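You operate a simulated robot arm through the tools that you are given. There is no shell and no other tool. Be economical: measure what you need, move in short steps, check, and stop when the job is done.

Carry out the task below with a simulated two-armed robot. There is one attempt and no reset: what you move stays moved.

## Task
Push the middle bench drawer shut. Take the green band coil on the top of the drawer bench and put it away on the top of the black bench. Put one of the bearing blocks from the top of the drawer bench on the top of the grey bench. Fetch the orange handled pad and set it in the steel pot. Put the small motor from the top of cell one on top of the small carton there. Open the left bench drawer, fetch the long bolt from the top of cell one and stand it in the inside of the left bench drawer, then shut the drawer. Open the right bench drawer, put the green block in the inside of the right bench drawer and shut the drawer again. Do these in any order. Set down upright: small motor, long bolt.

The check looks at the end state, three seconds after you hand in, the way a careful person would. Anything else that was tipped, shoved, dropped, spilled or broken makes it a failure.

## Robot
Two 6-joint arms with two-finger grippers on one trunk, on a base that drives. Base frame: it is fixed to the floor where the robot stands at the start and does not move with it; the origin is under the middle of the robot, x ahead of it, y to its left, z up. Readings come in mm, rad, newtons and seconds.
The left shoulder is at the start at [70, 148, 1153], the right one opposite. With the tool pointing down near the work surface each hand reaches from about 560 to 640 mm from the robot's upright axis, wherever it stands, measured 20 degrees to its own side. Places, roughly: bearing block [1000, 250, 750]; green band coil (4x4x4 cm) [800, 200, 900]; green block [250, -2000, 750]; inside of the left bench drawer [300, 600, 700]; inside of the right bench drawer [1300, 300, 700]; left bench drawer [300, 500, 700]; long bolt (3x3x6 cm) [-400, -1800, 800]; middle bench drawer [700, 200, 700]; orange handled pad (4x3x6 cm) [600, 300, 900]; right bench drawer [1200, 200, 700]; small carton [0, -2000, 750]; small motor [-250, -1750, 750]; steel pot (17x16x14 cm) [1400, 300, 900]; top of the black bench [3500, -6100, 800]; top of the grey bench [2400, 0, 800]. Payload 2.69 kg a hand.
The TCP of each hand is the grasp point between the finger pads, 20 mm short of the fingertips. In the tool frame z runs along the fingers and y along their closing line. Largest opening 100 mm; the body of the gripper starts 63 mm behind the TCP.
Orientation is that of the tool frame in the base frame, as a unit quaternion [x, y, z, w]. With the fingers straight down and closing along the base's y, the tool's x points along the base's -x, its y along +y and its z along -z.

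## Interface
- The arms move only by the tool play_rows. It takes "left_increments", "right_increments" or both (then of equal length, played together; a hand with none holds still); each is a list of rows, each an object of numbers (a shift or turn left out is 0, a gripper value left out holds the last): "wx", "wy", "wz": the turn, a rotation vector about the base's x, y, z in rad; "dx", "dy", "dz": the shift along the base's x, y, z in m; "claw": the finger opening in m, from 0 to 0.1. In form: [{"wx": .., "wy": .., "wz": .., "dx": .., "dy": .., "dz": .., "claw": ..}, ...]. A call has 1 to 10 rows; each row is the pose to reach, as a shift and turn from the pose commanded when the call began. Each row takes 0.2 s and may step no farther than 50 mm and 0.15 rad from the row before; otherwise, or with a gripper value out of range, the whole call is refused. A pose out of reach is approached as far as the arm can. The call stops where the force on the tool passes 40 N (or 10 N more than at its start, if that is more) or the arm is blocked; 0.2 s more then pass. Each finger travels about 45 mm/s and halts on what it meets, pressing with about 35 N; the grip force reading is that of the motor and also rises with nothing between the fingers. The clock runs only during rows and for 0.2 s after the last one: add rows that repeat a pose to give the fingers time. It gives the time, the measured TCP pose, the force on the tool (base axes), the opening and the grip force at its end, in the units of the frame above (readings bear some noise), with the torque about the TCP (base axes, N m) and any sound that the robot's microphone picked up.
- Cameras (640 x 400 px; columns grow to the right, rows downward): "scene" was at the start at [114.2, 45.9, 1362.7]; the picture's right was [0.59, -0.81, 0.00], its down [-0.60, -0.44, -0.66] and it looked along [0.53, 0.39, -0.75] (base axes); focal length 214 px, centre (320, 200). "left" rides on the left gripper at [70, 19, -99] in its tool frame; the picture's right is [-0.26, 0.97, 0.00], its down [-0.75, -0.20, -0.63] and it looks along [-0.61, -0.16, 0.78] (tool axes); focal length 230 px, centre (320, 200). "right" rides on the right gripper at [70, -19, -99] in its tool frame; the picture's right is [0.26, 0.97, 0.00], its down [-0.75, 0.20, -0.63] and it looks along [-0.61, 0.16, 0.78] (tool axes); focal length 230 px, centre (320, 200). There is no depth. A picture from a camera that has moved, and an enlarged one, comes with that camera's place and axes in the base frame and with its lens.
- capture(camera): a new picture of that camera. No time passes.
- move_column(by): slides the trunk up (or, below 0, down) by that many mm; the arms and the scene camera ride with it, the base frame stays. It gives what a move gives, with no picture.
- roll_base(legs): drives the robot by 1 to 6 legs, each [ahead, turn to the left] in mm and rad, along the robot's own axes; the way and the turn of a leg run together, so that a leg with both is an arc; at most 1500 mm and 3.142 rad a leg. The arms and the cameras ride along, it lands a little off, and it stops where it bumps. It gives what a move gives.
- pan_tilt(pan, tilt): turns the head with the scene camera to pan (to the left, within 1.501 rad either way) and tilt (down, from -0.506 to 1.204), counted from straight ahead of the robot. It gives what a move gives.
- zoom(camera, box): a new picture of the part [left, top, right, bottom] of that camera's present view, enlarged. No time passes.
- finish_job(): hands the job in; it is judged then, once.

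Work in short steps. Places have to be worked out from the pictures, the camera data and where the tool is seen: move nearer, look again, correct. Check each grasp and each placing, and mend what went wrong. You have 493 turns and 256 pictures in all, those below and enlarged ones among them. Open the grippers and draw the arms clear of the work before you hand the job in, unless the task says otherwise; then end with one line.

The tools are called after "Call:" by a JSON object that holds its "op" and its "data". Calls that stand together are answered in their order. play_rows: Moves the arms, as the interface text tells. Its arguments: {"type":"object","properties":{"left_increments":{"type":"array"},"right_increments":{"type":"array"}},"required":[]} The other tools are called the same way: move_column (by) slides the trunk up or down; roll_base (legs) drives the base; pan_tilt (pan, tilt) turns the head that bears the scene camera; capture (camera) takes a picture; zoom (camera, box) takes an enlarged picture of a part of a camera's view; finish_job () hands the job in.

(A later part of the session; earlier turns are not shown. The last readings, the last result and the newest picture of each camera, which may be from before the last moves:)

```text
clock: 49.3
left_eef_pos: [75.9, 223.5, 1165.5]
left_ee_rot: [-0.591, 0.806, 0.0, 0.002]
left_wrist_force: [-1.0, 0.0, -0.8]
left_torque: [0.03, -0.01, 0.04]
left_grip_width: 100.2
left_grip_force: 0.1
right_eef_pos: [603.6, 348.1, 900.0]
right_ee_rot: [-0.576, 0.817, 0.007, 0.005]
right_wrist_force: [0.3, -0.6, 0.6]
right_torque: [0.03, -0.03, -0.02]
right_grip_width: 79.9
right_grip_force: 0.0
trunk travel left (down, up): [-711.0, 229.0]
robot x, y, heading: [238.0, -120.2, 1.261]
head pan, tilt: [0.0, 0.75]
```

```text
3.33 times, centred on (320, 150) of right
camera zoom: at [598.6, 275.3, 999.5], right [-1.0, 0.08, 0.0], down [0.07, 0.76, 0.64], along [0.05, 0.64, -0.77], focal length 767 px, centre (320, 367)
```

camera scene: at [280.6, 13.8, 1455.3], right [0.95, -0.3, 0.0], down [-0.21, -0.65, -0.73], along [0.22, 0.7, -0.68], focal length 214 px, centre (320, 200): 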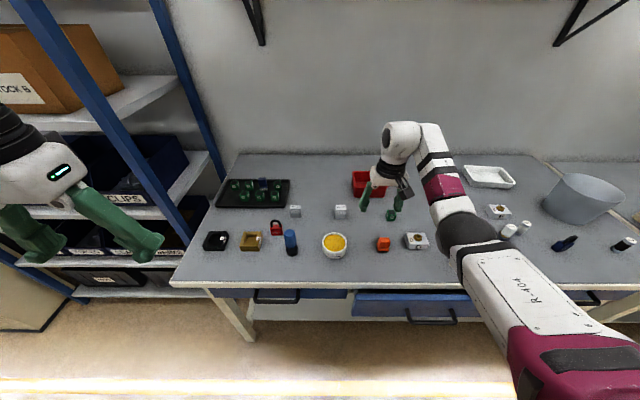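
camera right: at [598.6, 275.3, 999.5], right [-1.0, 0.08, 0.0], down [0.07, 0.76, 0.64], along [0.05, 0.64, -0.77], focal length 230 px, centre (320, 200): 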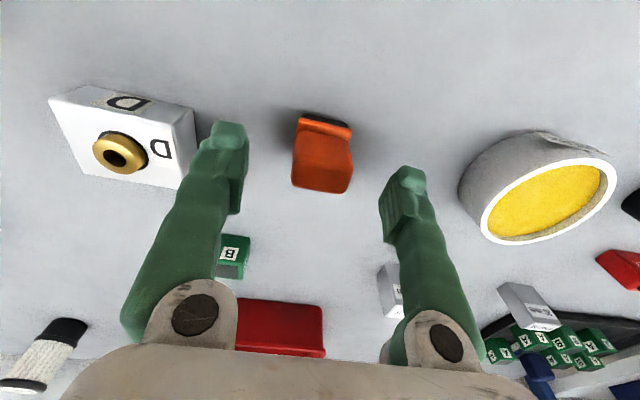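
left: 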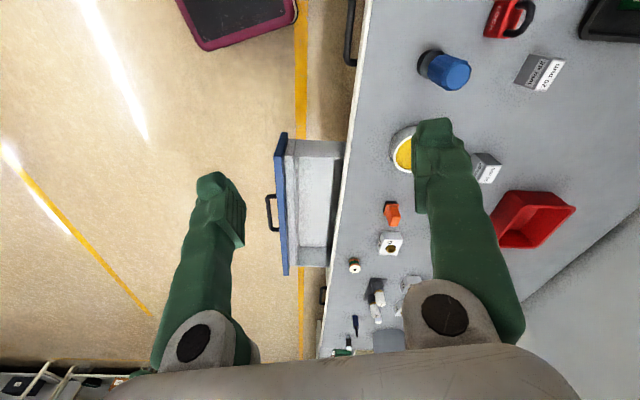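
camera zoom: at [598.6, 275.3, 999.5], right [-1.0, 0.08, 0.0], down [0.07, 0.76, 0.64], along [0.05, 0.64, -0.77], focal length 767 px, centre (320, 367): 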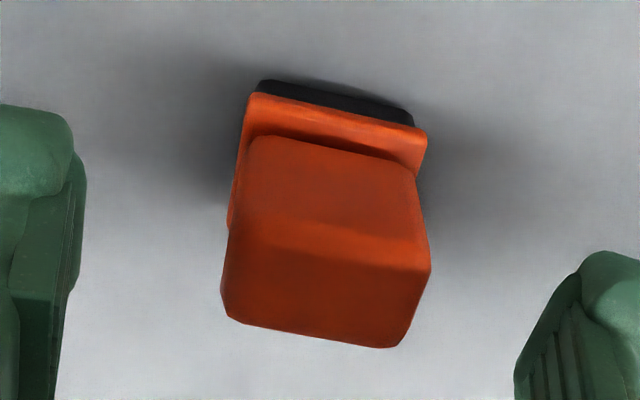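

The hand is aligned with the pad's handle within a few mm. I shift 6 mm toward the robot, descend to z≈872, then close.

Call:
{"op": "play_rows", "data": {"right_increments": [{"dy": -0.006}, {"dy": -0.006, "dz": -0.014}, {"dy": -0.006, "dz": -0.028}, {"dy": -0.006, "dz": -0.028}]}}

Call:
{"op": "capture", "data": {"camera": "right"}}

```text
clock: 50.3
left_eef_pos: [76.1, 226.2, 1163.6]
left_ee_rot: [-0.591, 0.806, -0.001, 0.001]
left_wrist_force: [0.0, -0.1, -0.3]
left_torque: [0.0, -0.01, 0.01]
left_grip_width: 100.0
left_grip_force: 0.1
right_eef_pos: [605.0, 344.9, 872.1]
right_ee_rot: [-0.572, 0.82, 0.007, 0.004]
right_wrist_force: [0.1, -0.3, -0.2]
right_torque: [-0.02, 0.02, 0.02]
right_grip_width: 80.0
right_grip_force: 0.1
trunk travel left (down, up): [-711.0, 229.0]
robot x, y, heading: [239.3, -114.6, 1.261]
head pan, tilt: [0.0, 0.75]
```

```text
223 pictures are left
camera right: at [598.5, 271.7, 970.7], right [-1.0, 0.09, 0.0], down [0.07, 0.76, 0.64], along [0.05, 0.64, -0.77], focal length 230 px, centre (320, 200)
```

right: 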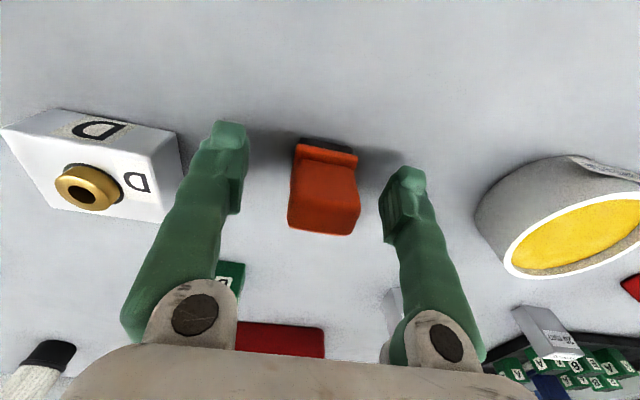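

Well placed; I close the fingers.

Call:
{"op": "play_rows", "data": {"right_increments": [{"claw": 0.05}, {"claw": 0.03}, {"claw": 0.01}, {"claw": 0.01}, {"claw": 0.01}]}}

```text
clock: 51.5
left_eef_pos: [74.4, 226.3, 1164.4]
left_ee_rot: [-0.591, 0.806, -0.001, 0.002]
left_wrist_force: [0.3, -1.1, 0.1]
left_torque: [0.01, 0.01, 0.0]
left_grip_width: 100.2
left_grip_force: 0.1
right_eef_pos: [602.8, 344.6, 874.0]
right_ee_rot: [-0.574, 0.819, 0.008, 0.005]
right_wrist_force: [-0.3, 0.2, 4.1]
right_torque: [-0.02, 0.07, -0.04]
right_grip_width: 32.5
right_grip_force: 34.5
trunk travel left (down, up): [-711.0, 229.0]
robot x, y, heading: [239.6, -118.6, 1.269]
head pan, tilt: [0.0, 0.75]
```

Gripped at 32.5 mm. I lift with the trunk and check the grasp.

Call:
{"op": "move_column", "data": {"by": 180}}

Call:
{"op": "capture", "data": {"camera": "right"}}

Call:
{"op": "capture", "data": {"camera": "scene"}}

```text
clock: 53.5
left_eef_pos: [76.2, 226.6, 1344.3]
left_ee_rot: [-0.592, 0.806, -0.002, 0.001]
left_wrist_force: [-0.3, 0.0, -0.3]
left_torque: [0.0, -0.03, 0.02]
left_grip_width: 100.0
left_grip_force: 0.1
right_eef_pos: [605.1, 344.3, 1051.9]
right_ee_rot: [-0.573, 0.82, 0.007, 0.004]
right_wrist_force: [0.1, 0.9, -1.0]
right_torque: [-0.03, -0.01, -0.01]
right_grip_width: 10.2
right_grip_force: 0.0
trunk travel left (down, up): [-891.0, 49.0]
robot x, y, heading: [239.0, -119.0, 1.261]
head pan, tilt: [0.0, 0.75]
```

```text
222 pictures are left
camera right: at [598.5, 271.8, 1150.7], right [-1.0, 0.09, 0.0], down [0.07, 0.76, 0.64], along [0.05, 0.64, -0.77], focal length 230 px, centre (320, 200)
```

right: 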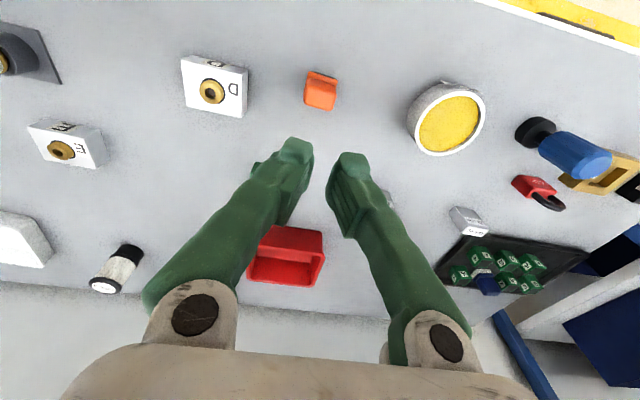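

```text
221 pictures are left
camera scene: at [280.1, 8.5, 1550.3], right [0.95, -0.3, 0.0], down [-0.21, -0.65, -0.73], along [0.22, 0.7, -0.68], focal length 214 px, centre (320, 200)
```

scene: 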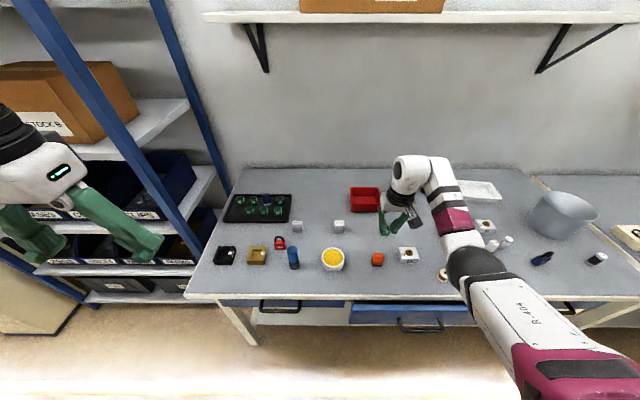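

The pad slipped out and still stands in place. I zoom to triangulate its height better.

Call:
{"op": "zoom", "data": {"camera": "right", "box": [240, 40, 400, 140]}}

```text
4.00 times, centred on (320, 90) of right
camera zoom: at [598.5, 271.8, 1150.7], right [-1.0, 0.09, 0.0], down [0.07, 0.76, 0.64], along [0.05, 0.64, -0.77], focal length 920 px, centre (320, 640)
```

zoom: 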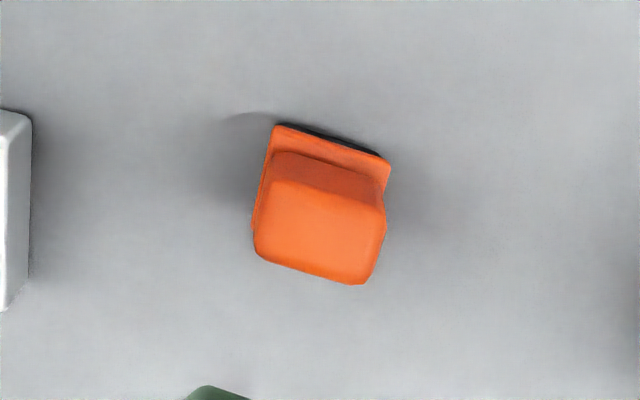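

Triangulation gives pad centre (604,344), top z≈898, so the pose was right; grip may have been marginal. I retry, checking after closing before lifting.

Call:
{"op": "play_rows", "data": {"right_increments": [{"claw": 0.04}, {"claw": 0.07}, {"claw": 0.07}, {"claw": 0.07}]}}

Call:
{"op": "move_column", "data": {"by": -180}}

Call:
{"op": "play_rows", "data": {"right_increments": [{"claw": 0.05, "dz": -0.003}, {"claw": 0.03, "dz": -0.003}, {"claw": 0.0, "dz": -0.003}, {"claw": 0.0, "dz": -0.003}, {"claw": 0.0, "dz": -0.003}, {"claw": 0.0, "dz": -0.003}]}}

Call:
{"op": "zoom", "data": {"camera": "right", "box": [220, 100, 420, 250]}}

```text
clock: 54.5
left_eef_pos: [75.8, 225.4, 1344.3]
left_ee_rot: [-0.591, 0.806, -0.001, 0.001]
left_wrist_force: [-0.2, -0.5, 0.3]
left_torque: [0.0, 0.0, 0.01]
left_grip_width: 100.3
left_grip_force: 0.2
right_eef_pos: [605.0, 345.7, 1053.0]
right_ee_rot: [-0.572, 0.82, 0.007, 0.004]
right_wrist_force: [-0.4, 0.3, -0.5]
right_torque: [0.0, -0.01, -0.02]
right_grip_width: 70.1
right_grip_force: 0.1
trunk travel left (down, up): [-891.0, 49.0]
robot x, y, heading: [240.4, -114.6, 1.265]
head pan, tilt: [0.0, 0.75]
```

```text
clock: 56.5
left_eef_pos: [76.5, 224.5, 1165.2]
left_ee_rot: [-0.592, 0.806, -0.001, 0.001]
left_wrist_force: [-0.3, 0.3, 0.4]
left_torque: [-0.01, 0.03, 0.0]
left_grip_width: 99.9
left_grip_force: 0.0
right_eef_pos: [604.0, 345.6, 872.3]
right_ee_rot: [-0.572, 0.82, 0.007, 0.004]
right_wrist_force: [-0.4, -0.6, -0.9]
right_torque: [0.02, -0.01, -0.06]
right_grip_width: 70.0
right_grip_force: 0.1
trunk travel left (down, up): [-711.0, 229.0]
robot x, y, heading: [236.5, -117.5, 1.264]
head pan, tilt: [0.0, 0.75]
```

```text
clock: 57.9
left_eef_pos: [75.4, 226.8, 1163.8]
left_ee_rot: [-0.592, 0.806, -0.002, 0.002]
left_wrist_force: [-0.5, -0.2, -1.0]
left_torque: [0.02, 0.03, 0.0]
left_grip_width: 99.9
left_grip_force: 0.1
right_eef_pos: [604.0, 344.6, 868.7]
right_ee_rot: [-0.573, 0.82, 0.007, 0.003]
right_wrist_force: [-0.3, 0.1, -0.1]
right_torque: [0.02, -0.03, 0.0]
right_grip_width: 34.7
right_grip_force: 34.8
trunk travel left (down, up): [-711.0, 229.0]
robot x, y, heading: [240.4, -120.4, 1.263]
head pan, tilt: [0.0, 0.75]
```

```text
2.67 times, centred on (320, 175) of right
camera zoom: at [597.9, 271.8, 967.5], right [-1.0, 0.09, 0.0], down [0.07, 0.76, 0.64], along [0.05, 0.64, -0.77], focal length 614 px, centre (320, 267)
```

zoom: 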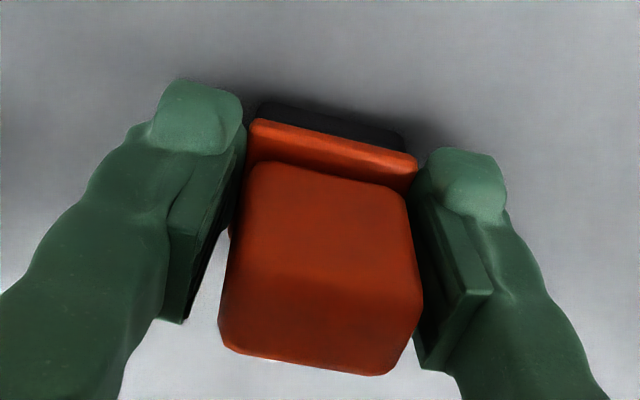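

The width grew as I went lower, so the tips grip the flaring flange. I open, raise 12 mm, and close on the handle body itself.

Call:
{"op": "play_rows", "data": {"right_increments": [{"claw": 0.06}, {"claw": 0.06}, {"claw": 0.06, "dz": 0.013}, {"claw": 0.03, "dz": 0.013}, {"claw": 0.0, "dz": 0.013}, {"claw": 0.0, "dz": 0.013}, {"claw": 0.0, "dz": 0.013}, {"claw": 0.0, "dz": 0.013}]}}

Call:
{"op": "zoom", "data": {"camera": "right", "box": [220, 100, 420, 250]}}

```text
clock: 59.7
left_eef_pos: [75.2, 226.0, 1165.2]
left_ee_rot: [-0.591, 0.807, -0.001, 0.001]
left_wrist_force: [-0.4, 0.7, -0.1]
left_torque: [0.01, -0.02, 0.0]
left_grip_width: 100.0
left_grip_force: 0.0
right_eef_pos: [604.4, 344.3, 883.6]
right_ee_rot: [-0.573, 0.819, 0.007, 0.004]
right_wrist_force: [0.2, -0.5, 0.4]
right_torque: [0.02, -0.02, 0.0]
right_grip_width: 32.6
right_grip_force: 34.9
trunk travel left (down, up): [-711.0, 229.0]
robot x, y, heading: [241.4, -116.2, 1.264]
head pan, tilt: [0.0, 0.75]
```

```text
2.67 times, centred on (320, 175) of right
camera zoom: at [598.9, 271.9, 980.7], right [-1.0, 0.09, 0.0], down [0.07, 0.76, 0.64], along [0.05, 0.64, -0.77], focal length 614 px, centre (320, 267)
```

zoom: 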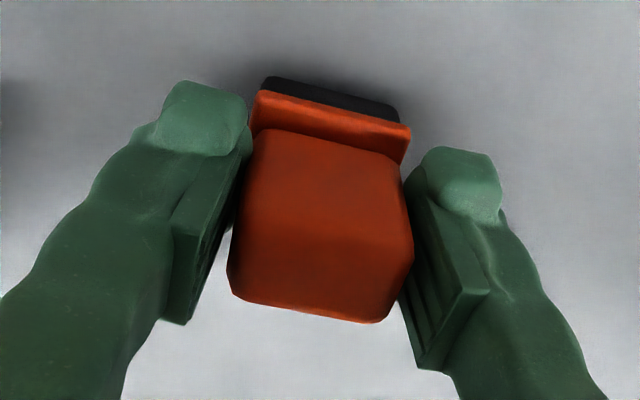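

Width 32.6 with alignment good. I lift 20 mm slowly and check whether it holds.

Call:
{"op": "play_rows", "data": {"right_increments": [{"dz": 0.005}, {"dz": 0.01}, {"dz": 0.015}, {"dz": 0.02}]}}

Call:
{"op": "zoom", "data": {"camera": "right", "box": [220, 100, 420, 250]}}

```text
clock: 60.7
left_eef_pos: [76.1, 226.0, 1164.1]
left_ee_rot: [-0.592, 0.806, -0.001, 0.001]
left_wrist_force: [-0.4, -0.2, 0.5]
left_torque: [-0.04, 0.02, 0.0]
left_grip_width: 100.0
left_grip_force: 0.1
right_eef_pos: [605.0, 345.2, 901.6]
right_ee_rot: [-0.572, 0.82, 0.008, 0.003]
right_wrist_force: [0.3, 0.2, -0.1]
right_torque: [0.01, -0.01, 0.01]
right_grip_width: 32.5
right_grip_force: 35.3
trunk travel left (down, up): [-711.0, 229.0]
robot x, y, heading: [240.2, -120.3, 1.261]
head pan, tilt: [0.0, 0.75]
```

```text
2.67 times, centred on (320, 175) of right
camera zoom: at [598.5, 272.3, 1000.2], right [-1.0, 0.09, 0.0], down [0.07, 0.76, 0.64], along [0.05, 0.64, -0.77], focal length 614 px, centre (320, 267)
```

zoom: 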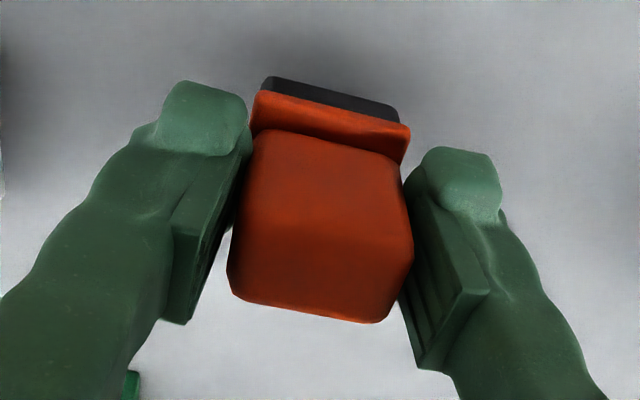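

The pad is held. I raise the trunk and drive to a stand near the pot (about (1358,281)), stopping 150 mm short to look.

Call:
{"op": "move_column", "data": {"by": 180}}

Call:
{"op": "roll_base", "data": {"legs": [[0, -1.551], [743, 0], [0, 1.551]]}}

Call:
{"op": "capture", "data": {"camera": "scene"}}

Call:
{"op": "capture", "data": {"camera": "right"}}

```text
clock: 62.7
left_eef_pos: [76.4, 226.6, 1344.0]
left_ee_rot: [-0.592, 0.806, -0.001, 0.001]
left_wrist_force: [-0.2, 0.0, 0.2]
left_torque: [-0.02, -0.01, -0.01]
left_grip_width: 99.9
left_grip_force: 0.0
right_eef_pos: [605.7, 344.4, 1082.8]
right_ee_rot: [-0.572, 0.82, 0.008, 0.003]
right_wrist_force: [-0.4, 0.2, -0.3]
right_torque: [-0.01, 0.02, 0.03]
right_grip_width: 32.3
right_grip_force: 35.1
trunk travel left (down, up): [-891.0, 49.0]
robot x, y, heading: [237.5, -119.7, 1.263]
head pan, tilt: [0.0, 0.75]
```

```text
clock: 74.3
left_eef_pos: [787.0, 19.0, 1345.3]
left_ee_rot: [-0.601, 0.8, -0.001, 0.0]
left_wrist_force: [-1.2, -0.4, 0.0]
left_torque: [0.01, 0.0, 0.0]
left_grip_width: 100.0
left_grip_force: 0.0
right_eef_pos: [1313.3, 151.4, 1082.1]
right_ee_rot: [-0.584, 0.812, 0.008, 0.003]
right_wrist_force: [0.1, -0.4, -0.3]
right_torque: [0.01, 0.03, -0.02]
right_grip_width: 32.4
right_grip_force: 35.1
trunk travel left (down, up): [-891.0, 49.0]
robot x, y, heading: [956.5, -321.6, 1.291]
head pan, tilt: [0.0, 0.75]
```

```text
216 pictures are left
camera scene: at [996.1, -193.6, 1550.4], right [0.96, -0.28, 0.0], down [-0.19, -0.65, -0.73], along [0.2, 0.7, -0.68], focal length 214 px, centre (320, 200)
```

scene: 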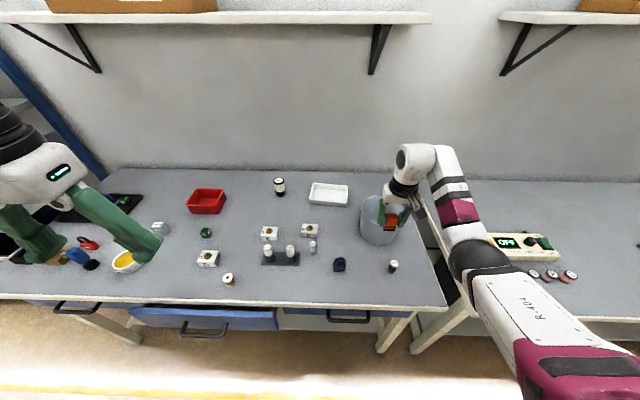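

```text
215 pictures are left
camera right: at [1308.0, 77.7, 1180.1], right [-1.0, 0.07, 0.0], down [0.05, 0.77, 0.64], along [0.04, 0.64, -0.77], focal length 230 px, centre (320, 200)
```

right: 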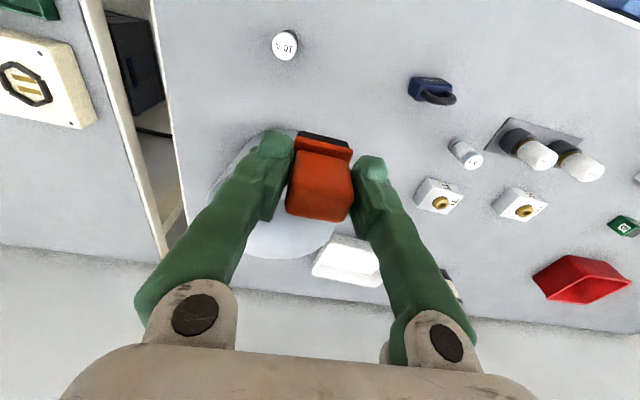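

Pot centre estimated at (1366,271). I drive ahead 135 and turn slightly right so that the pad hangs over it.

Call:
{"op": "roll_base", "data": {"legs": [[135, 0], [0, -0.03]]}}

Call:
{"op": "capture", "data": {"camera": "right"}}

Call:
{"op": "capture", "data": {"camera": "scene"}}

```text
clock: 76.0
left_eef_pos: [834.3, 164.7, 1341.7]
left_ee_rot: [-0.589, 0.808, -0.004, -0.001]
left_wrist_force: [-0.2, 1.5, -0.1]
left_torque: [-0.13, -0.01, 0.02]
left_grip_width: 99.8
left_grip_force: 0.2
right_eef_pos: [1364.1, 277.8, 1078.3]
right_ee_rot: [-0.571, 0.821, 0.005, 0.0]
right_wrist_force: [0.2, 0.7, -1.0]
right_torque: [-0.08, 0.01, 0.02]
right_grip_width: 32.4
right_grip_force: 35.5
trunk travel left (down, up): [-891.0, 49.0]
robot x, y, heading: [997.6, -192.7, 1.256]
head pan, tilt: [0.0, 0.75]
```

```text
214 pictures are left
camera right: at [1357.5, 205.5, 1177.1], right [-1.0, 0.09, 0.0], down [0.08, 0.77, 0.64], along [0.06, 0.63, -0.77], focal length 230 px, centre (320, 200)
```

right: 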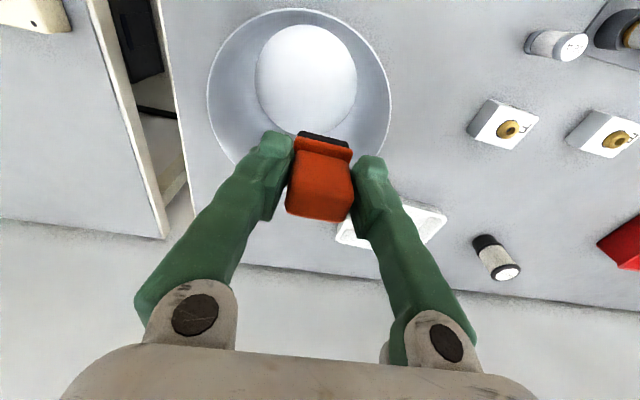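

```text
213 pictures are left
camera scene: at [1037.9, -54.1, 1549.4], right [0.95, -0.31, 0.0], down [-0.21, -0.65, -0.73], along [0.22, 0.69, -0.69], focal length 214 px, centre (320, 200)
```

scene: 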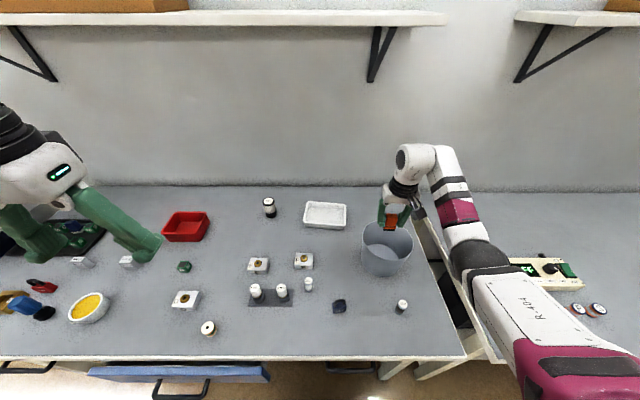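

I correct by a small right turn, then look closely at the gripper and its camera box relative to the rim.

Call:
{"op": "roll_base", "data": {"legs": [[0, -0.034]]}}

Call:
{"op": "zoom", "data": {"camera": "scene", "box": [330, 120, 490, 290]}}

Call:
{"op": "capture", "data": {"camera": "right"}}

Call:
{"op": "capture", "data": {"camera": "left"}}

```text
clock: 76.8
left_eef_pos: [844.3, 162.2, 1343.4]
left_ee_rot: [-0.575, 0.818, -0.003, 0.001]
left_wrist_force: [0.0, 0.9, 0.5]
left_torque: [-0.04, -0.01, -0.02]
left_grip_width: 100.1
left_grip_force: 0.0
right_eef_pos: [1376.2, 262.5, 1081.2]
right_ee_rot: [-0.558, 0.83, 0.007, 0.004]
right_wrist_force: [-0.2, 0.2, -1.8]
right_torque: [0.03, -0.01, -0.01]
right_grip_width: 32.7
right_grip_force: 35.1
trunk travel left (down, up): [-891.0, 49.0]
robot x, y, heading: [991.9, -190.8, 1.22]
head pan, tilt: [0.0, 0.75]
```

```text
2.35 times, centred on (410, 205) of scene
camera zoom: at [1038.8, -62.4, 1550.2], right [0.94, -0.34, 0.0], down [-0.23, -0.64, -0.73], along [0.25, 0.69, -0.68], focal length 505 px, centre (108, 188)
```

zoom: 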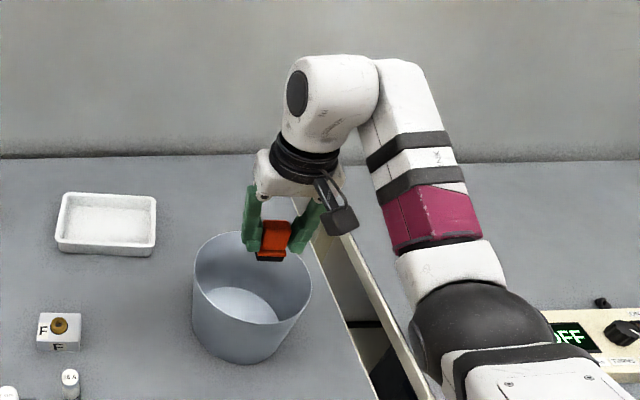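

```text
211 pictures are left
camera right: at [1367.3, 188.6, 1180.1], right [-0.99, 0.13, 0.0], down [0.1, 0.76, 0.64], along [0.08, 0.64, -0.77], focal length 230 px, centre (320, 200)
```

right: 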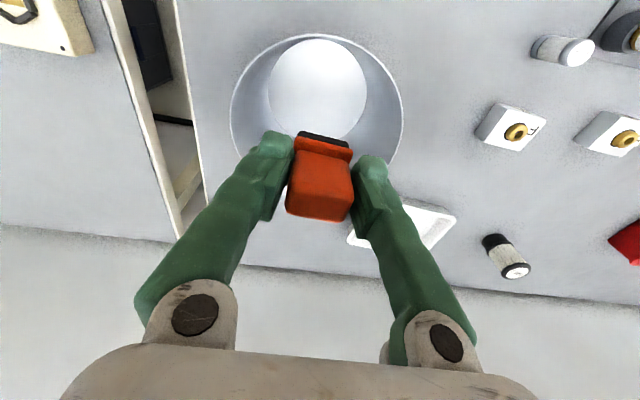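

```text
210 pictures are left
camera left: at [801.0, 103.6, 1442.5], right [-0.82, 0.57, -0.01], down [0.44, 0.64, 0.63], along [0.36, 0.51, -0.78], focal length 230 px, centre (320, 200)
```

left: 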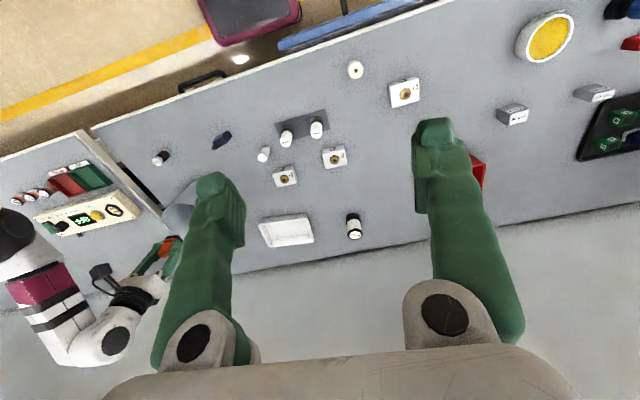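

Recomputing from the pot's base circle: centre ≈ (1382,284). I drive ahead 22 mm, then lower to just above the floor of the pot, keeping the camera box above the rim.

Call:
{"op": "roll_base", "data": {"legs": [[22, 0]]}}

Call:
{"op": "move_column", "data": {"by": -80}}

Call:
{"op": "capture", "data": {"camera": "right"}}

Call:
{"op": "zoom", "data": {"camera": "scene", "box": [330, 100, 490, 270]}}

```text
clock: 77.6
left_eef_pos: [851.2, 175.5, 1345.5]
left_ee_rot: [-0.575, 0.818, -0.001, 0.003]
left_wrist_force: [0.1, -0.2, -0.2]
left_torque: [0.08, 0.0, -0.03]
left_grip_width: 100.0
left_grip_force: 0.0
right_eef_pos: [1383.0, 274.2, 1085.0]
right_ee_rot: [-0.558, 0.83, 0.009, 0.005]
right_wrist_force: [-0.6, -0.6, -0.5]
right_torque: [0.07, -0.01, -0.01]
right_grip_width: 32.6
right_grip_force: 35.7
trunk travel left (down, up): [-891.0, 49.0]
robot x, y, heading: [1004.7, -168.5, 1.227]
head pan, tilt: [0.0, 0.75]
```

```text
clock: 78.8
left_eef_pos: [852.9, 180.4, 1265.0]
left_ee_rot: [-0.575, 0.818, -0.003, 0.0]
left_wrist_force: [0.5, 0.1, -0.6]
left_torque: [-0.03, 0.0, 0.0]
left_grip_width: 100.1
left_grip_force: 0.0
right_eef_pos: [1385.6, 279.2, 1001.4]
right_ee_rot: [-0.557, 0.83, 0.008, 0.003]
right_wrist_force: [-0.8, 0.5, -0.5]
right_torque: [-0.04, 0.03, -0.03]
right_grip_width: 32.7
right_grip_force: 34.4
trunk travel left (down, up): [-811.0, 129.0]
robot x, y, heading: [1004.2, -172.0, 1.226]
head pan, tilt: [0.0, 0.75]
```

```text
209 pictures are left
camera right: at [1376.5, 206.9, 1100.1], right [-0.99, 0.13, 0.01], down [0.1, 0.76, 0.64], along [0.08, 0.64, -0.77], focal length 230 px, centre (320, 200)
```

right: 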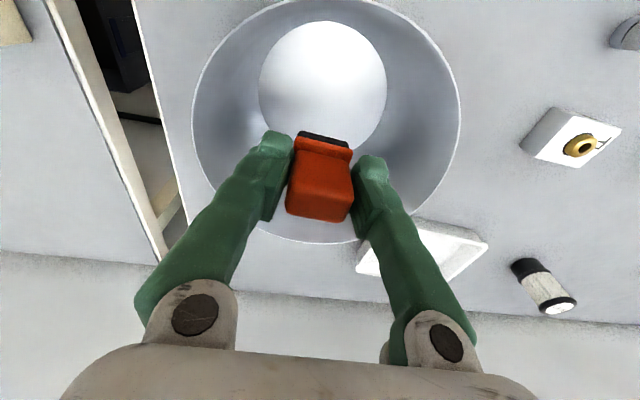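

```text
2.35 times, centred on (410, 185) of scene
camera zoom: at [1048.8, -44.9, 1470.3], right [0.94, -0.34, 0.0], down [-0.23, -0.64, -0.73], along [0.25, 0.69, -0.68], focal length 505 px, centre (108, 235)
```

zoom: 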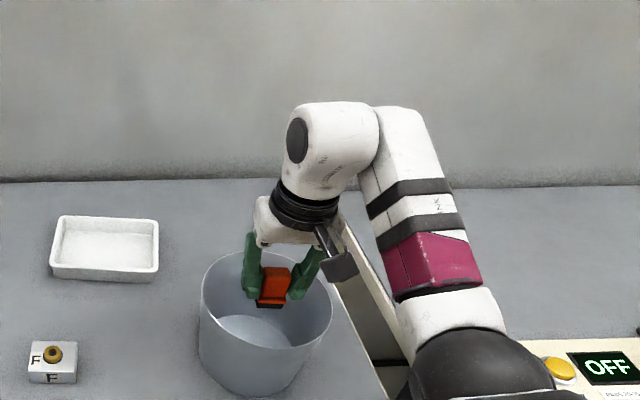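

Centred within ~5 mm. I lower a further 98 mm to TCP z≈903.

Call:
{"op": "move_column", "data": {"by": -97}}

Call:
{"op": "capture", "data": {"camera": "right"}}

Call:
{"op": "zoom", "data": {"camera": "scene", "box": [330, 90, 490, 260]}}

```text
clock: 80.1
left_eef_pos: [853.9, 179.2, 1167.7]
left_ee_rot: [-0.575, 0.818, -0.002, 0.0]
left_wrist_force: [0.7, 0.2, -0.7]
left_torque: [0.0, -0.01, 0.01]
left_grip_width: 100.0
left_grip_force: 0.1
right_eef_pos: [1385.6, 279.3, 905.3]
right_ee_rot: [-0.558, 0.83, 0.008, 0.003]
right_wrist_force: [-0.1, -0.8, -0.6]
right_torque: [-0.01, -0.02, -0.01]
right_grip_width: 32.5
right_grip_force: 34.9
trunk travel left (down, up): [-714.0, 226.0]
robot x, y, heading: [1003.8, -167.8, 1.23]
head pan, tilt: [0.0, 0.75]
```

```text
207 pictures are left
camera right: at [1376.4, 206.4, 1003.4], right [-0.99, 0.13, 0.01], down [0.1, 0.76, 0.64], along [0.08, 0.64, -0.77], focal length 230 px, centre (320, 200)
```

right: 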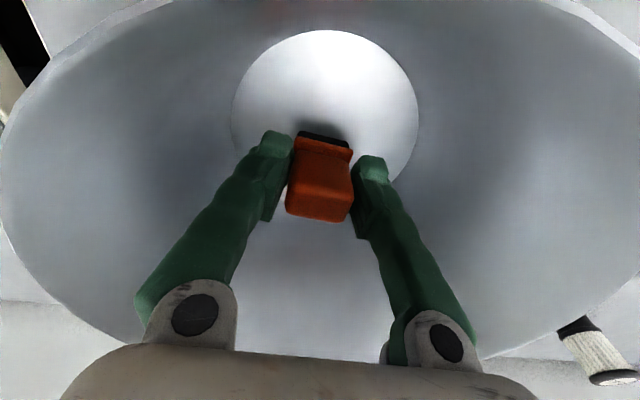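

```text
2.35 times, centred on (410, 175) of scene
camera zoom: at [1048.6, -45.5, 1373.4], right [0.94, -0.34, 0.0], down [-0.23, -0.64, -0.73], along [0.25, 0.69, -0.68], focal length 505 px, centre (108, 259)
```

zoom: 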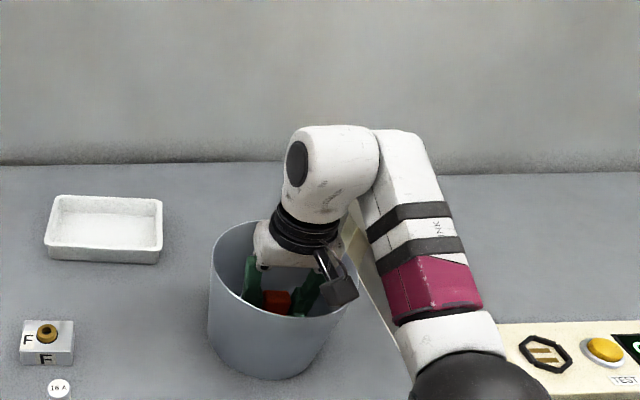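

No contact. I lower 5 mm more and open the fingers.

Call:
{"op": "play_rows", "data": {"right_increments": [{"dz": -0.003}, {"dz": -0.006}, {"dz": -0.006, "claw": 0.045}, {"dz": -0.006, "claw": 0.055}, {"dz": -0.006, "claw": 0.055}]}}

Call:
{"op": "capture", "data": {"camera": "right"}}

```text
clock: 81.3
left_eef_pos: [852.9, 179.7, 1167.6]
left_ee_rot: [-0.576, 0.818, -0.002, 0.0]
left_wrist_force: [-0.4, 0.2, 0.4]
left_torque: [-0.01, -0.01, 0.0]
left_grip_width: 99.7
left_grip_force: 0.0
right_eef_pos: [1386.0, 278.8, 898.7]
right_ee_rot: [-0.558, 0.83, 0.007, 0.004]
right_wrist_force: [0.2, -0.2, -0.3]
right_torque: [0.02, 0.0, 0.0]
right_grip_width: 54.8
right_grip_force: 0.0
trunk travel left (down, up): [-714.0, 226.0]
robot x, y, heading: [999.9, -168.7, 1.232]
head pan, tilt: [0.0, 0.75]
```

```text
205 pictures are left
camera right: at [1377.0, 206.7, 997.3], right [-0.99, 0.13, 0.01], down [0.1, 0.76, 0.64], along [0.08, 0.64, -0.77], focal length 230 px, centre (320, 200)
```

right: 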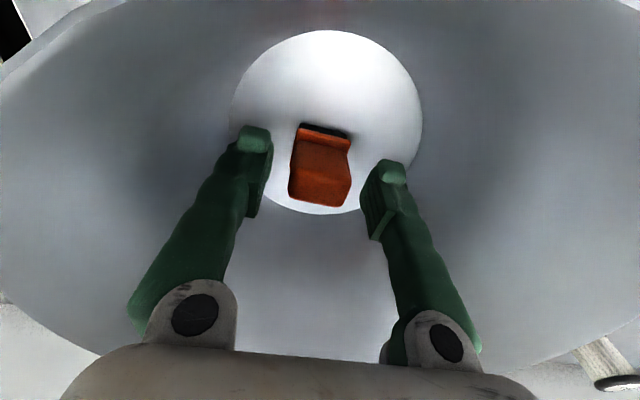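

The pad stands upright in the pot. I raise the trunk clear, and extend the left arm to its working pose (r≈590 at 20° left), for a bearing block next.

Call:
{"op": "move_column", "data": {"by": 200}}

Call:
{"op": "play_rows", "data": {"left_increments": [{"dx": 0.02, "dy": 0.01, "dz": -0.04}, {"dx": 0.04, "dy": 0.03, "dz": -0.08}, {"dx": 0.06, "dy": 0.055, "dz": -0.12}, {"dx": 0.08, "dy": 0.085, "dz": -0.155}, {"dx": 0.1, "dy": 0.115, "dz": -0.185}, {"dx": 0.12, "dy": 0.15, "dz": -0.21}, {"dx": 0.135, "dy": 0.185, "dz": -0.235}, {"dx": 0.14, "dy": 0.22, "dz": -0.26}, {"dx": 0.144, "dy": 0.241, "dz": -0.27}]}}

Call:
{"op": "capture", "data": {"camera": "left"}}

Call:
{"op": "capture", "data": {"camera": "scene"}}

```text
clock: 83.4
left_eef_pos: [852.8, 180.1, 1366.3]
left_ee_rot: [-0.575, 0.818, -0.002, 0.001]
left_wrist_force: [-0.1, 0.3, -0.5]
left_torque: [-0.01, -0.01, 0.0]
left_grip_width: 99.8
left_grip_force: 0.2
right_eef_pos: [1385.2, 279.8, 1099.9]
right_ee_rot: [-0.558, 0.83, 0.007, 0.003]
right_wrist_force: [0.3, 0.0, 0.7]
right_torque: [0.02, 0.02, -0.03]
right_grip_width: 54.8
right_grip_force: 0.1
trunk travel left (down, up): [-914.0, 26.0]
robot x, y, heading: [1006.5, -172.4, 1.225]
head pan, tilt: [0.0, 0.75]
```

```text
refused: row 3 steps farther than a row can; nothing moved
```

```text
204 pictures are left
camera left: at [810.6, 120.9, 1466.5], right [-0.82, 0.57, 0.0], down [0.44, 0.64, 0.63], along [0.36, 0.52, -0.78], focal length 230 px, centre (320, 200)
```

left: 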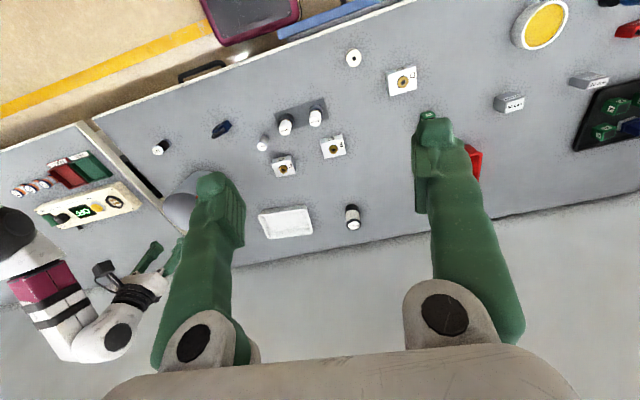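

```text
203 pictures are left
camera scene: at [1048.6, -45.3, 1573.3], right [0.94, -0.34, 0.0], down [-0.23, -0.64, -0.73], along [0.25, 0.69, -0.68], focal length 214 px, centre (320, 200)
```

scene: 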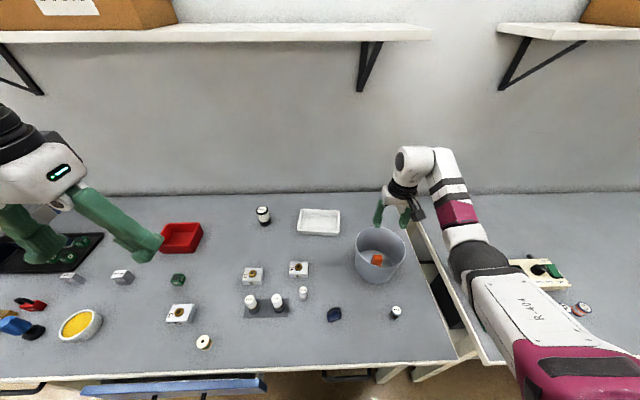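

The pad sits in the pot. I resend the left-arm move with even steps.

Call:
{"op": "play_rows", "data": {"left_increments": [{"dx": 0.016, "dy": 0.027, "dz": -0.03}, {"dx": 0.032, "dy": 0.054, "dz": -0.06}, {"dx": 0.048, "dy": 0.08, "dz": -0.09}, {"dx": 0.064, "dy": 0.107, "dz": -0.12}, {"dx": 0.08, "dy": 0.134, "dz": -0.15}, {"dx": 0.096, "dy": 0.16, "dz": -0.18}, {"dx": 0.112, "dy": 0.187, "dz": -0.21}, {"dx": 0.128, "dy": 0.214, "dz": -0.24}, {"dx": 0.144, "dy": 0.241, "dz": -0.27}]}}

Call:
{"op": "capture", "data": {"camera": "left"}}

```text
clock: 85.4
left_eef_pos: [819.1, 261.8, 1196.3]
left_ee_rot: [-0.576, 0.817, -0.001, 0.001]
left_wrist_force: [0.0, -0.9, -0.2]
left_torque: [0.0, 0.02, 0.0]
left_grip_width: 100.2
left_grip_force: 0.1
left hand out of reach, approached as far as the arm can: row 1, 2, 3, 4, 5, 6, 7, 8, 9
right_eef_pos: [1386.3, 278.9, 1099.1]
right_ee_rot: [-0.558, 0.83, 0.007, 0.003]
right_wrist_force: [-1.2, -0.7, -0.3]
right_torque: [-0.01, 0.02, -0.02]
right_grip_width: 54.9
right_grip_force: 0.0
trunk travel left (down, up): [-914.0, 26.0]
robot x, y, heading: [1001.4, -172.7, 1.224]
head pan, tilt: [0.0, 0.75]
```

```text
202 pictures are left
camera left: at [777.0, 202.0, 1294.7], right [-0.82, 0.57, 0.0], down [0.44, 0.64, 0.63], along [0.36, 0.52, -0.78], focal length 230 px, centre (320, 200)
```

left: 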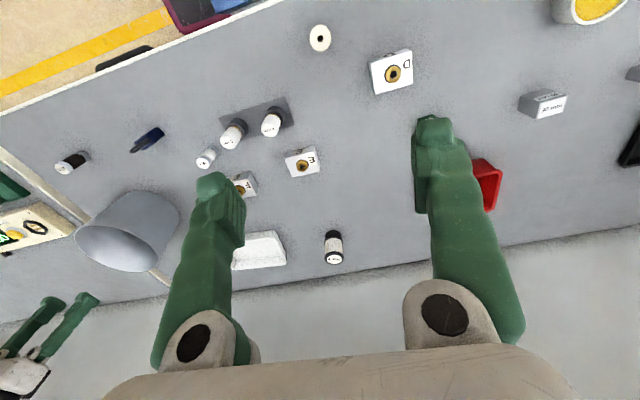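

Call:
{"op": "play_rows", "data": {"left_increments": [{"dz": -0.03, "dx": 0.02, "dy": 0.02}, {"dz": -0.06, "dx": 0.04, "dy": 0.04}, {"dz": -0.09, "dx": 0.06, "dy": 0.06}, {"dz": -0.1, "dx": 0.08, "dy": 0.08}, {"dz": -0.1, "dx": 0.1, "dy": 0.1}]}}

```text
clock: 86.6
left_eef_pos: [805.2, 254.6, 1146.2]
left_ee_rot: [-0.575, 0.818, -0.001, 0.001]
left_wrist_force: [-0.5, 0.0, 0.0]
left_torque: [-0.03, 0.01, 0.03]
left_grip_width: 100.1
left_grip_force: 0.1
left hand out of reach, approached as far as the arm can: row 1, 2, 3, 4, 5
right_eef_pos: [1385.9, 279.6, 1099.7]
right_ee_rot: [-0.558, 0.83, 0.008, 0.003]
right_wrist_force: [-0.3, 0.0, -0.2]
right_torque: [0.01, 0.0, 0.01]
right_grip_width: 55.0
right_grip_force: 0.0
trunk travel left (down, up): [-914.0, 26.0]
robot x, y, heading: [1002.1, -168.0, 1.226]
head pan, tilt: [0.0, 0.75]
```

The left arm is stuck in this folded configuration; I try moving it inward sideways first.

Call:
{"op": "play_rows", "data": {"left_increments": [{"dx": 0.03, "dy": -0.012}, {"dx": 0.06, "dy": -0.022}, {"dx": 0.09, "dy": -0.033}, {"dx": 0.12, "dy": -0.044}]}}

```text
clock: 87.6
left_eef_pos: [835.1, 198.6, 1181.5]
left_ee_rot: [-0.575, 0.818, -0.003, 0.001]
left_wrist_force: [-0.5, 0.7, -0.1]
left_torque: [-0.01, 0.0, 0.0]
left_grip_width: 100.0
left_grip_force: 0.0
left hand out of reach, approached as far as the arm can: row 1, 2, 3, 4
right_eef_pos: [1386.0, 278.3, 1100.3]
right_ee_rot: [-0.557, 0.83, 0.008, 0.004]
right_wrist_force: [0.2, 0.0, -0.6]
right_torque: [-0.02, 0.0, 0.03]
right_grip_width: 54.8
right_grip_force: 0.1
trunk travel left (down, up): [-914.0, 26.0]
robot x, y, heading: [1002.5, -169.1, 1.226]
head pan, tilt: [0.0, 0.75]
```

I bring the left hand back up to shoulder height, then extend there before lowering.

Call:
{"op": "play_rows", "data": {"left_increments": [{"dz": 0.045}, {"dz": 0.09}, {"dz": 0.13}, {"dz": 0.17}, {"dz": 0.19}, {"dz": 0.19}]}}

Call:
{"op": "play_rows", "data": {"left_increments": [{"dx": 0.03, "dy": 0.018}, {"dx": 0.06, "dy": 0.036}, {"dx": 0.09, "dy": 0.054}, {"dx": 0.12, "dy": 0.072}, {"dx": 0.15, "dy": 0.09}, {"dx": 0.18, "dy": 0.108}, {"dx": 0.21, "dy": 0.126}, {"dx": 0.24, "dy": 0.145}, {"dx": 0.27, "dy": 0.165}]}}

```text
clock: 89.0
left_eef_pos: [833.0, 202.3, 1369.6]
left_ee_rot: [-0.575, 0.818, -0.002, 0.001]
left_wrist_force: [-0.4, 0.4, -0.3]
left_torque: [-0.03, 0.01, 0.0]
left_grip_width: 99.9
left_grip_force: 0.2
right_eef_pos: [1385.1, 280.3, 1098.9]
right_ee_rot: [-0.558, 0.83, 0.008, 0.003]
right_wrist_force: [-1.2, 0.5, 0.1]
right_torque: [0.01, 0.02, 0.0]
right_grip_width: 55.0
right_grip_force: 0.1
trunk travel left (down, up): [-914.0, 26.0]
robot x, y, heading: [1003.4, -169.0, 1.224]
head pan, tilt: [0.0, 0.75]
```

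```text
clock: 91.0
left_eef_pos: [838.3, 236.8, 1347.0]
left_ee_rot: [-0.575, 0.818, -0.002, 0.001]
left_wrist_force: [-0.5, -0.5, -0.6]
left_torque: [0.01, 0.02, 0.0]
left_grip_width: 100.2
left_grip_force: 0.0
left hand out of reach, approached as far as the arm can: row 1, 2, 3, 4, 5, 6, 7, 8, 9
right_eef_pos: [1385.5, 279.2, 1099.2]
right_ee_rot: [-0.558, 0.83, 0.007, 0.003]
right_wrist_force: [-0.2, -0.3, 0.9]
right_torque: [-0.02, -0.01, -0.01]
right_grip_width: 55.3
right_grip_force: 0.1
trunk travel left (down, up): [-914.0, 26.0]
robot x, y, heading: [1004.7, -169.9, 1.223]
head pan, tilt: [0.0, 0.75]
```

The left arm seems caught behind a gap in its tool-down workspace. I pitch its tool forward, extend, and will level it again further out, as worked for the right arm.

Call:
{"op": "play_rows", "data": {"left_increments": [{"wx": 0.113, "wy": -0.041}, {"wx": 0.226, "wy": -0.081}, {"wx": 0.339, "wy": -0.122}, {"wx": 0.452, "wy": -0.163}, {"wx": 0.565, "wy": -0.203}, {"wx": 0.678, "wy": -0.244}, {"wx": 0.79, "wy": -0.285}]}}

Call:
{"op": "play_rows", "data": {"left_increments": [{"dx": 0.03, "dy": 0.018}, {"dx": 0.06, "dy": 0.036}, {"dx": 0.09, "dy": 0.054}, {"dx": 0.12, "dy": 0.072}, {"dx": 0.15, "dy": 0.09}, {"dx": 0.18, "dy": 0.108}, {"dx": 0.21, "dy": 0.126}, {"dx": 0.24, "dy": 0.145}]}}

```text
clock: 92.6
left_eef_pos: [885.2, 263.0, 1326.1]
left_ee_rot: [-0.526, 0.747, 0.232, 0.333]
left_wrist_force: [-0.2, 0.2, 0.1]
left_torque: [0.01, 0.02, 0.01]
left_grip_width: 100.1
left_grip_force: 0.0
left hand out of reach, approached as far as the arm can: row 4, 5, 6, 7
right_eef_pos: [1386.5, 282.9, 1097.6]
right_ee_rot: [-0.558, 0.829, 0.007, 0.003]
right_wrist_force: [0.4, -0.3, -0.6]
right_torque: [-0.03, 0.02, 0.01]
right_grip_width: 55.2
right_grip_force: 0.2
trunk travel left (down, up): [-914.0, 26.0]
robot x, y, heading: [1000.1, -169.3, 1.224]
head pan, tilt: [0.0, 0.75]
```

```text
clock: 94.4
left_eef_pos: [1079.8, 421.1, 1331.0]
left_ee_rot: [-0.523, 0.749, 0.227, 0.337]
left_wrist_force: [0.7, 0.5, 0.5]
left_torque: [0.01, -0.01, -0.01]
left_grip_width: 100.0
left_grip_force: 0.1
left hand out of reach, approached as far as the arm can: row 1, 2, 3, 4, 5, 6, 7, 8
right_eef_pos: [1385.2, 279.6, 1098.8]
right_ee_rot: [-0.558, 0.83, 0.008, 0.003]
right_wrist_force: [-0.2, 0.2, 0.4]
right_torque: [-0.01, 0.0, 0.01]
right_grip_width: 55.2
right_grip_force: 0.0
trunk travel left (down, up): [-914.0, 26.0]
robot x, y, heading: [1003.7, -172.6, 1.219]
head pan, tilt: [0.0, 0.75]
```

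That worked: the left hand is extended. Now I lower it and level the tool.

Call:
{"op": "play_rows", "data": {"left_increments": [{"dz": -0.045}, {"dz": -0.09}, {"dz": -0.135}, {"dz": -0.18}, {"dz": -0.22}]}}

Call:
{"op": "play_rows", "data": {"left_increments": [{"wx": -0.113, "wy": 0.041, "dx": -0.01}, {"wx": -0.226, "wy": 0.081, "dx": -0.02}, {"wx": -0.339, "wy": 0.122, "dx": -0.03}, {"wx": -0.452, "wy": 0.163, "dx": -0.04}, {"wx": -0.565, "wy": 0.203, "dx": -0.05}, {"wx": -0.678, "wy": 0.244, "dx": -0.06}, {"wx": -0.79, "wy": 0.285, "dx": -0.07}]}}

```text
clock: 95.6
left_eef_pos: [1019.5, 442.3, 1133.6]
left_ee_rot: [-0.521, 0.752, 0.221, 0.34]
left_wrist_force: [-0.1, -0.3, -0.3]
left_torque: [-0.02, -0.03, -0.03]
left_grip_width: 100.2
left_grip_force: 0.0
left hand out of reach, approached as far as the arm can: row 1, 2, 3, 4, 5
right_eef_pos: [1385.1, 279.3, 1099.2]
right_ee_rot: [-0.558, 0.83, 0.007, 0.003]
right_wrist_force: [0.2, -0.1, -0.3]
right_torque: [0.0, 0.0, 0.02]
right_grip_width: 55.0
right_grip_force: 0.1
trunk travel left (down, up): [-914.0, 26.0]
robot x, y, heading: [1001.8, -171.7, 1.225]
head pan, tilt: [0.0, 0.75]
```

```text
clock: 97.2
left_eef_pos: [978.9, 427.5, 1113.0]
left_ee_rot: [-0.592, 0.806, -0.001, 0.014]
left_wrist_force: [-0.3, 1.2, 0.3]
left_torque: [-0.02, -0.01, 0.0]
left_grip_width: 100.0
left_grip_force: 0.1
left hand out of reach, approached as far as the arm can: row 6, 7
right_eef_pos: [1386.7, 280.6, 1098.3]
right_ee_rot: [-0.558, 0.83, 0.008, 0.003]
right_wrist_force: [0.0, -0.4, 0.6]
right_torque: [-0.01, -0.01, 0.02]
right_grip_width: 55.2
right_grip_force: 0.0
trunk travel left (down, up): [-914.0, 26.0]
robot x, y, heading: [1002.8, -170.7, 1.225]
head pan, tilt: [0.0, 0.75]
```

The left hand is now nearly straight down above the E/F blocks. I look through its camera.

Call:
{"op": "capture", "data": {"camera": "left"}}

```text
201 pictures are left
camera left: at [936.9, 364.1, 1210.3], right [-0.85, 0.53, -0.01], down [0.4, 0.65, 0.65], along [0.35, 0.54, -0.76], focal length 230 px, centre (320, 200)
```

left: 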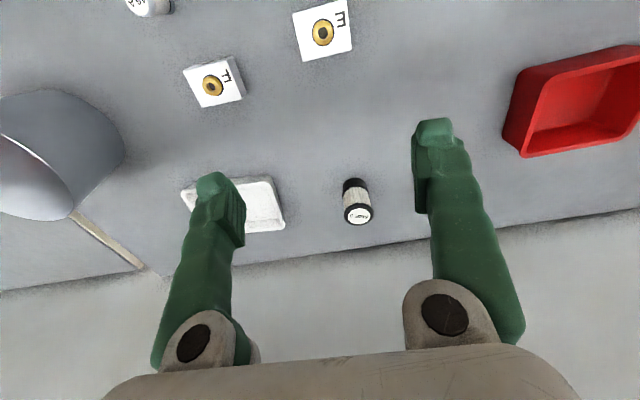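

E block is at about (951,384), edges parallel to the bench, matching the tool. I back 42 mm and turn left 0.03 so that the left hand is over E.

Call:
{"op": "roll_base", "data": {"legs": [[-42, 0], [0, 0.03]]}}

Call:
{"op": "move_column", "data": {"by": -110}}

Call:
{"op": "capture", "data": {"camera": "left"}}

```text
clock: 98.5
left_eef_pos: [947.8, 380.7, 1116.4]
left_ee_rot: [-0.604, 0.797, 0.0, 0.016]
left_wrist_force: [1.4, -0.1, 0.0]
left_torque: [0.01, 0.03, 0.03]
left_grip_width: 100.1
left_grip_force: 0.1
right_eef_pos: [1360.2, 246.0, 1101.2]
right_ee_rot: [-0.57, 0.822, 0.009, 0.003]
right_wrist_force: [0.6, 0.5, -0.9]
right_torque: [-0.01, 0.02, -0.04]
right_grip_width: 55.1
right_grip_force: 0.1
trunk travel left (down, up): [-914.0, 26.0]
robot x, y, heading: [992.0, -212.0, 1.258]
head pan, tilt: [0.0, 0.75]
```

```text
clock: 99.9
left_eef_pos: [946.4, 383.4, 1004.4]
left_ee_rot: [-0.603, 0.797, -0.002, 0.016]
left_wrist_force: [-0.5, -0.1, 0.0]
left_torque: [0.0, 0.0, 0.0]
left_grip_width: 100.1
left_grip_force: 0.0
right_eef_pos: [1358.6, 248.6, 989.7]
right_ee_rot: [-0.569, 0.822, 0.008, 0.004]
right_wrist_force: [-0.5, 0.3, 0.0]
right_torque: [0.04, 0.02, -0.01]
right_grip_width: 54.9
right_grip_force: 0.1
trunk travel left (down, up): [-804.0, 136.0]
robot x, y, heading: [987.5, -210.7, 1.249]
head pan, tilt: [0.0, 0.75]
```

```text
200 pictures are left
camera left: at [906.1, 320.1, 1101.1], right [-0.86, 0.51, -0.01], down [0.38, 0.66, 0.65], along [0.34, 0.55, -0.76], focal length 230 px, centre (320, 200)
```

left: 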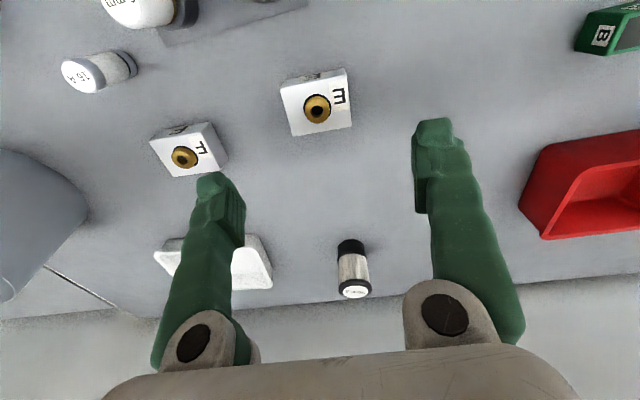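

The right hand's tips are now level with the pot rim; I raise the trunk 40 and lift the right arm separately before lowering the left.

Call:
{"op": "move_column", "data": {"by": 40}}

Call:
{"op": "play_rows", "data": {"right_increments": [{"dz": 0.04}, {"dz": 0.08}, {"dz": 0.12}, {"dz": 0.16}]}}

```text
clock: 100.8
left_eef_pos: [947.5, 385.7, 1043.5]
left_ee_rot: [-0.604, 0.797, -0.002, 0.016]
left_wrist_force: [-0.3, 0.7, 0.2]
left_torque: [0.0, 0.01, 0.01]
left_grip_width: 99.9
left_grip_force: 0.0
right_eef_pos: [1358.2, 248.3, 1029.1]
right_ee_rot: [-0.569, 0.822, 0.009, 0.003]
right_wrist_force: [-0.7, -0.2, 0.5]
right_torque: [0.01, 0.01, 0.0]
right_grip_width: 54.9
right_grip_force: 0.1
trunk travel left (down, up): [-844.0, 96.0]
robot x, y, heading: [989.0, -205.6, 1.252]
head pan, tilt: [0.0, 0.75]
```

```text
clock: 101.8
left_eef_pos: [945.0, 383.9, 1044.7]
left_ee_rot: [-0.603, 0.797, -0.001, 0.015]
left_wrist_force: [-0.1, -1.0, 1.0]
left_torque: [0.02, -0.01, -0.02]
left_grip_width: 99.8
left_grip_force: 0.1
right_eef_pos: [1353.7, 297.2, 1139.6]
right_ee_rot: [-0.562, 0.827, 0.017, 0.014]
right_wrist_force: [-0.2, -0.1, -0.4]
right_torque: [0.04, 0.02, -0.01]
right_grip_width: 54.8
right_grip_force: 0.1
right hand out of reach, approached as far as the arm can: row 1, 2, 3, 4
trunk travel left (down, up): [-844.0, 96.0]
robot x, y, heading: [987.5, -208.5, 1.254]
head pan, tilt: [0.0, 0.75]
```

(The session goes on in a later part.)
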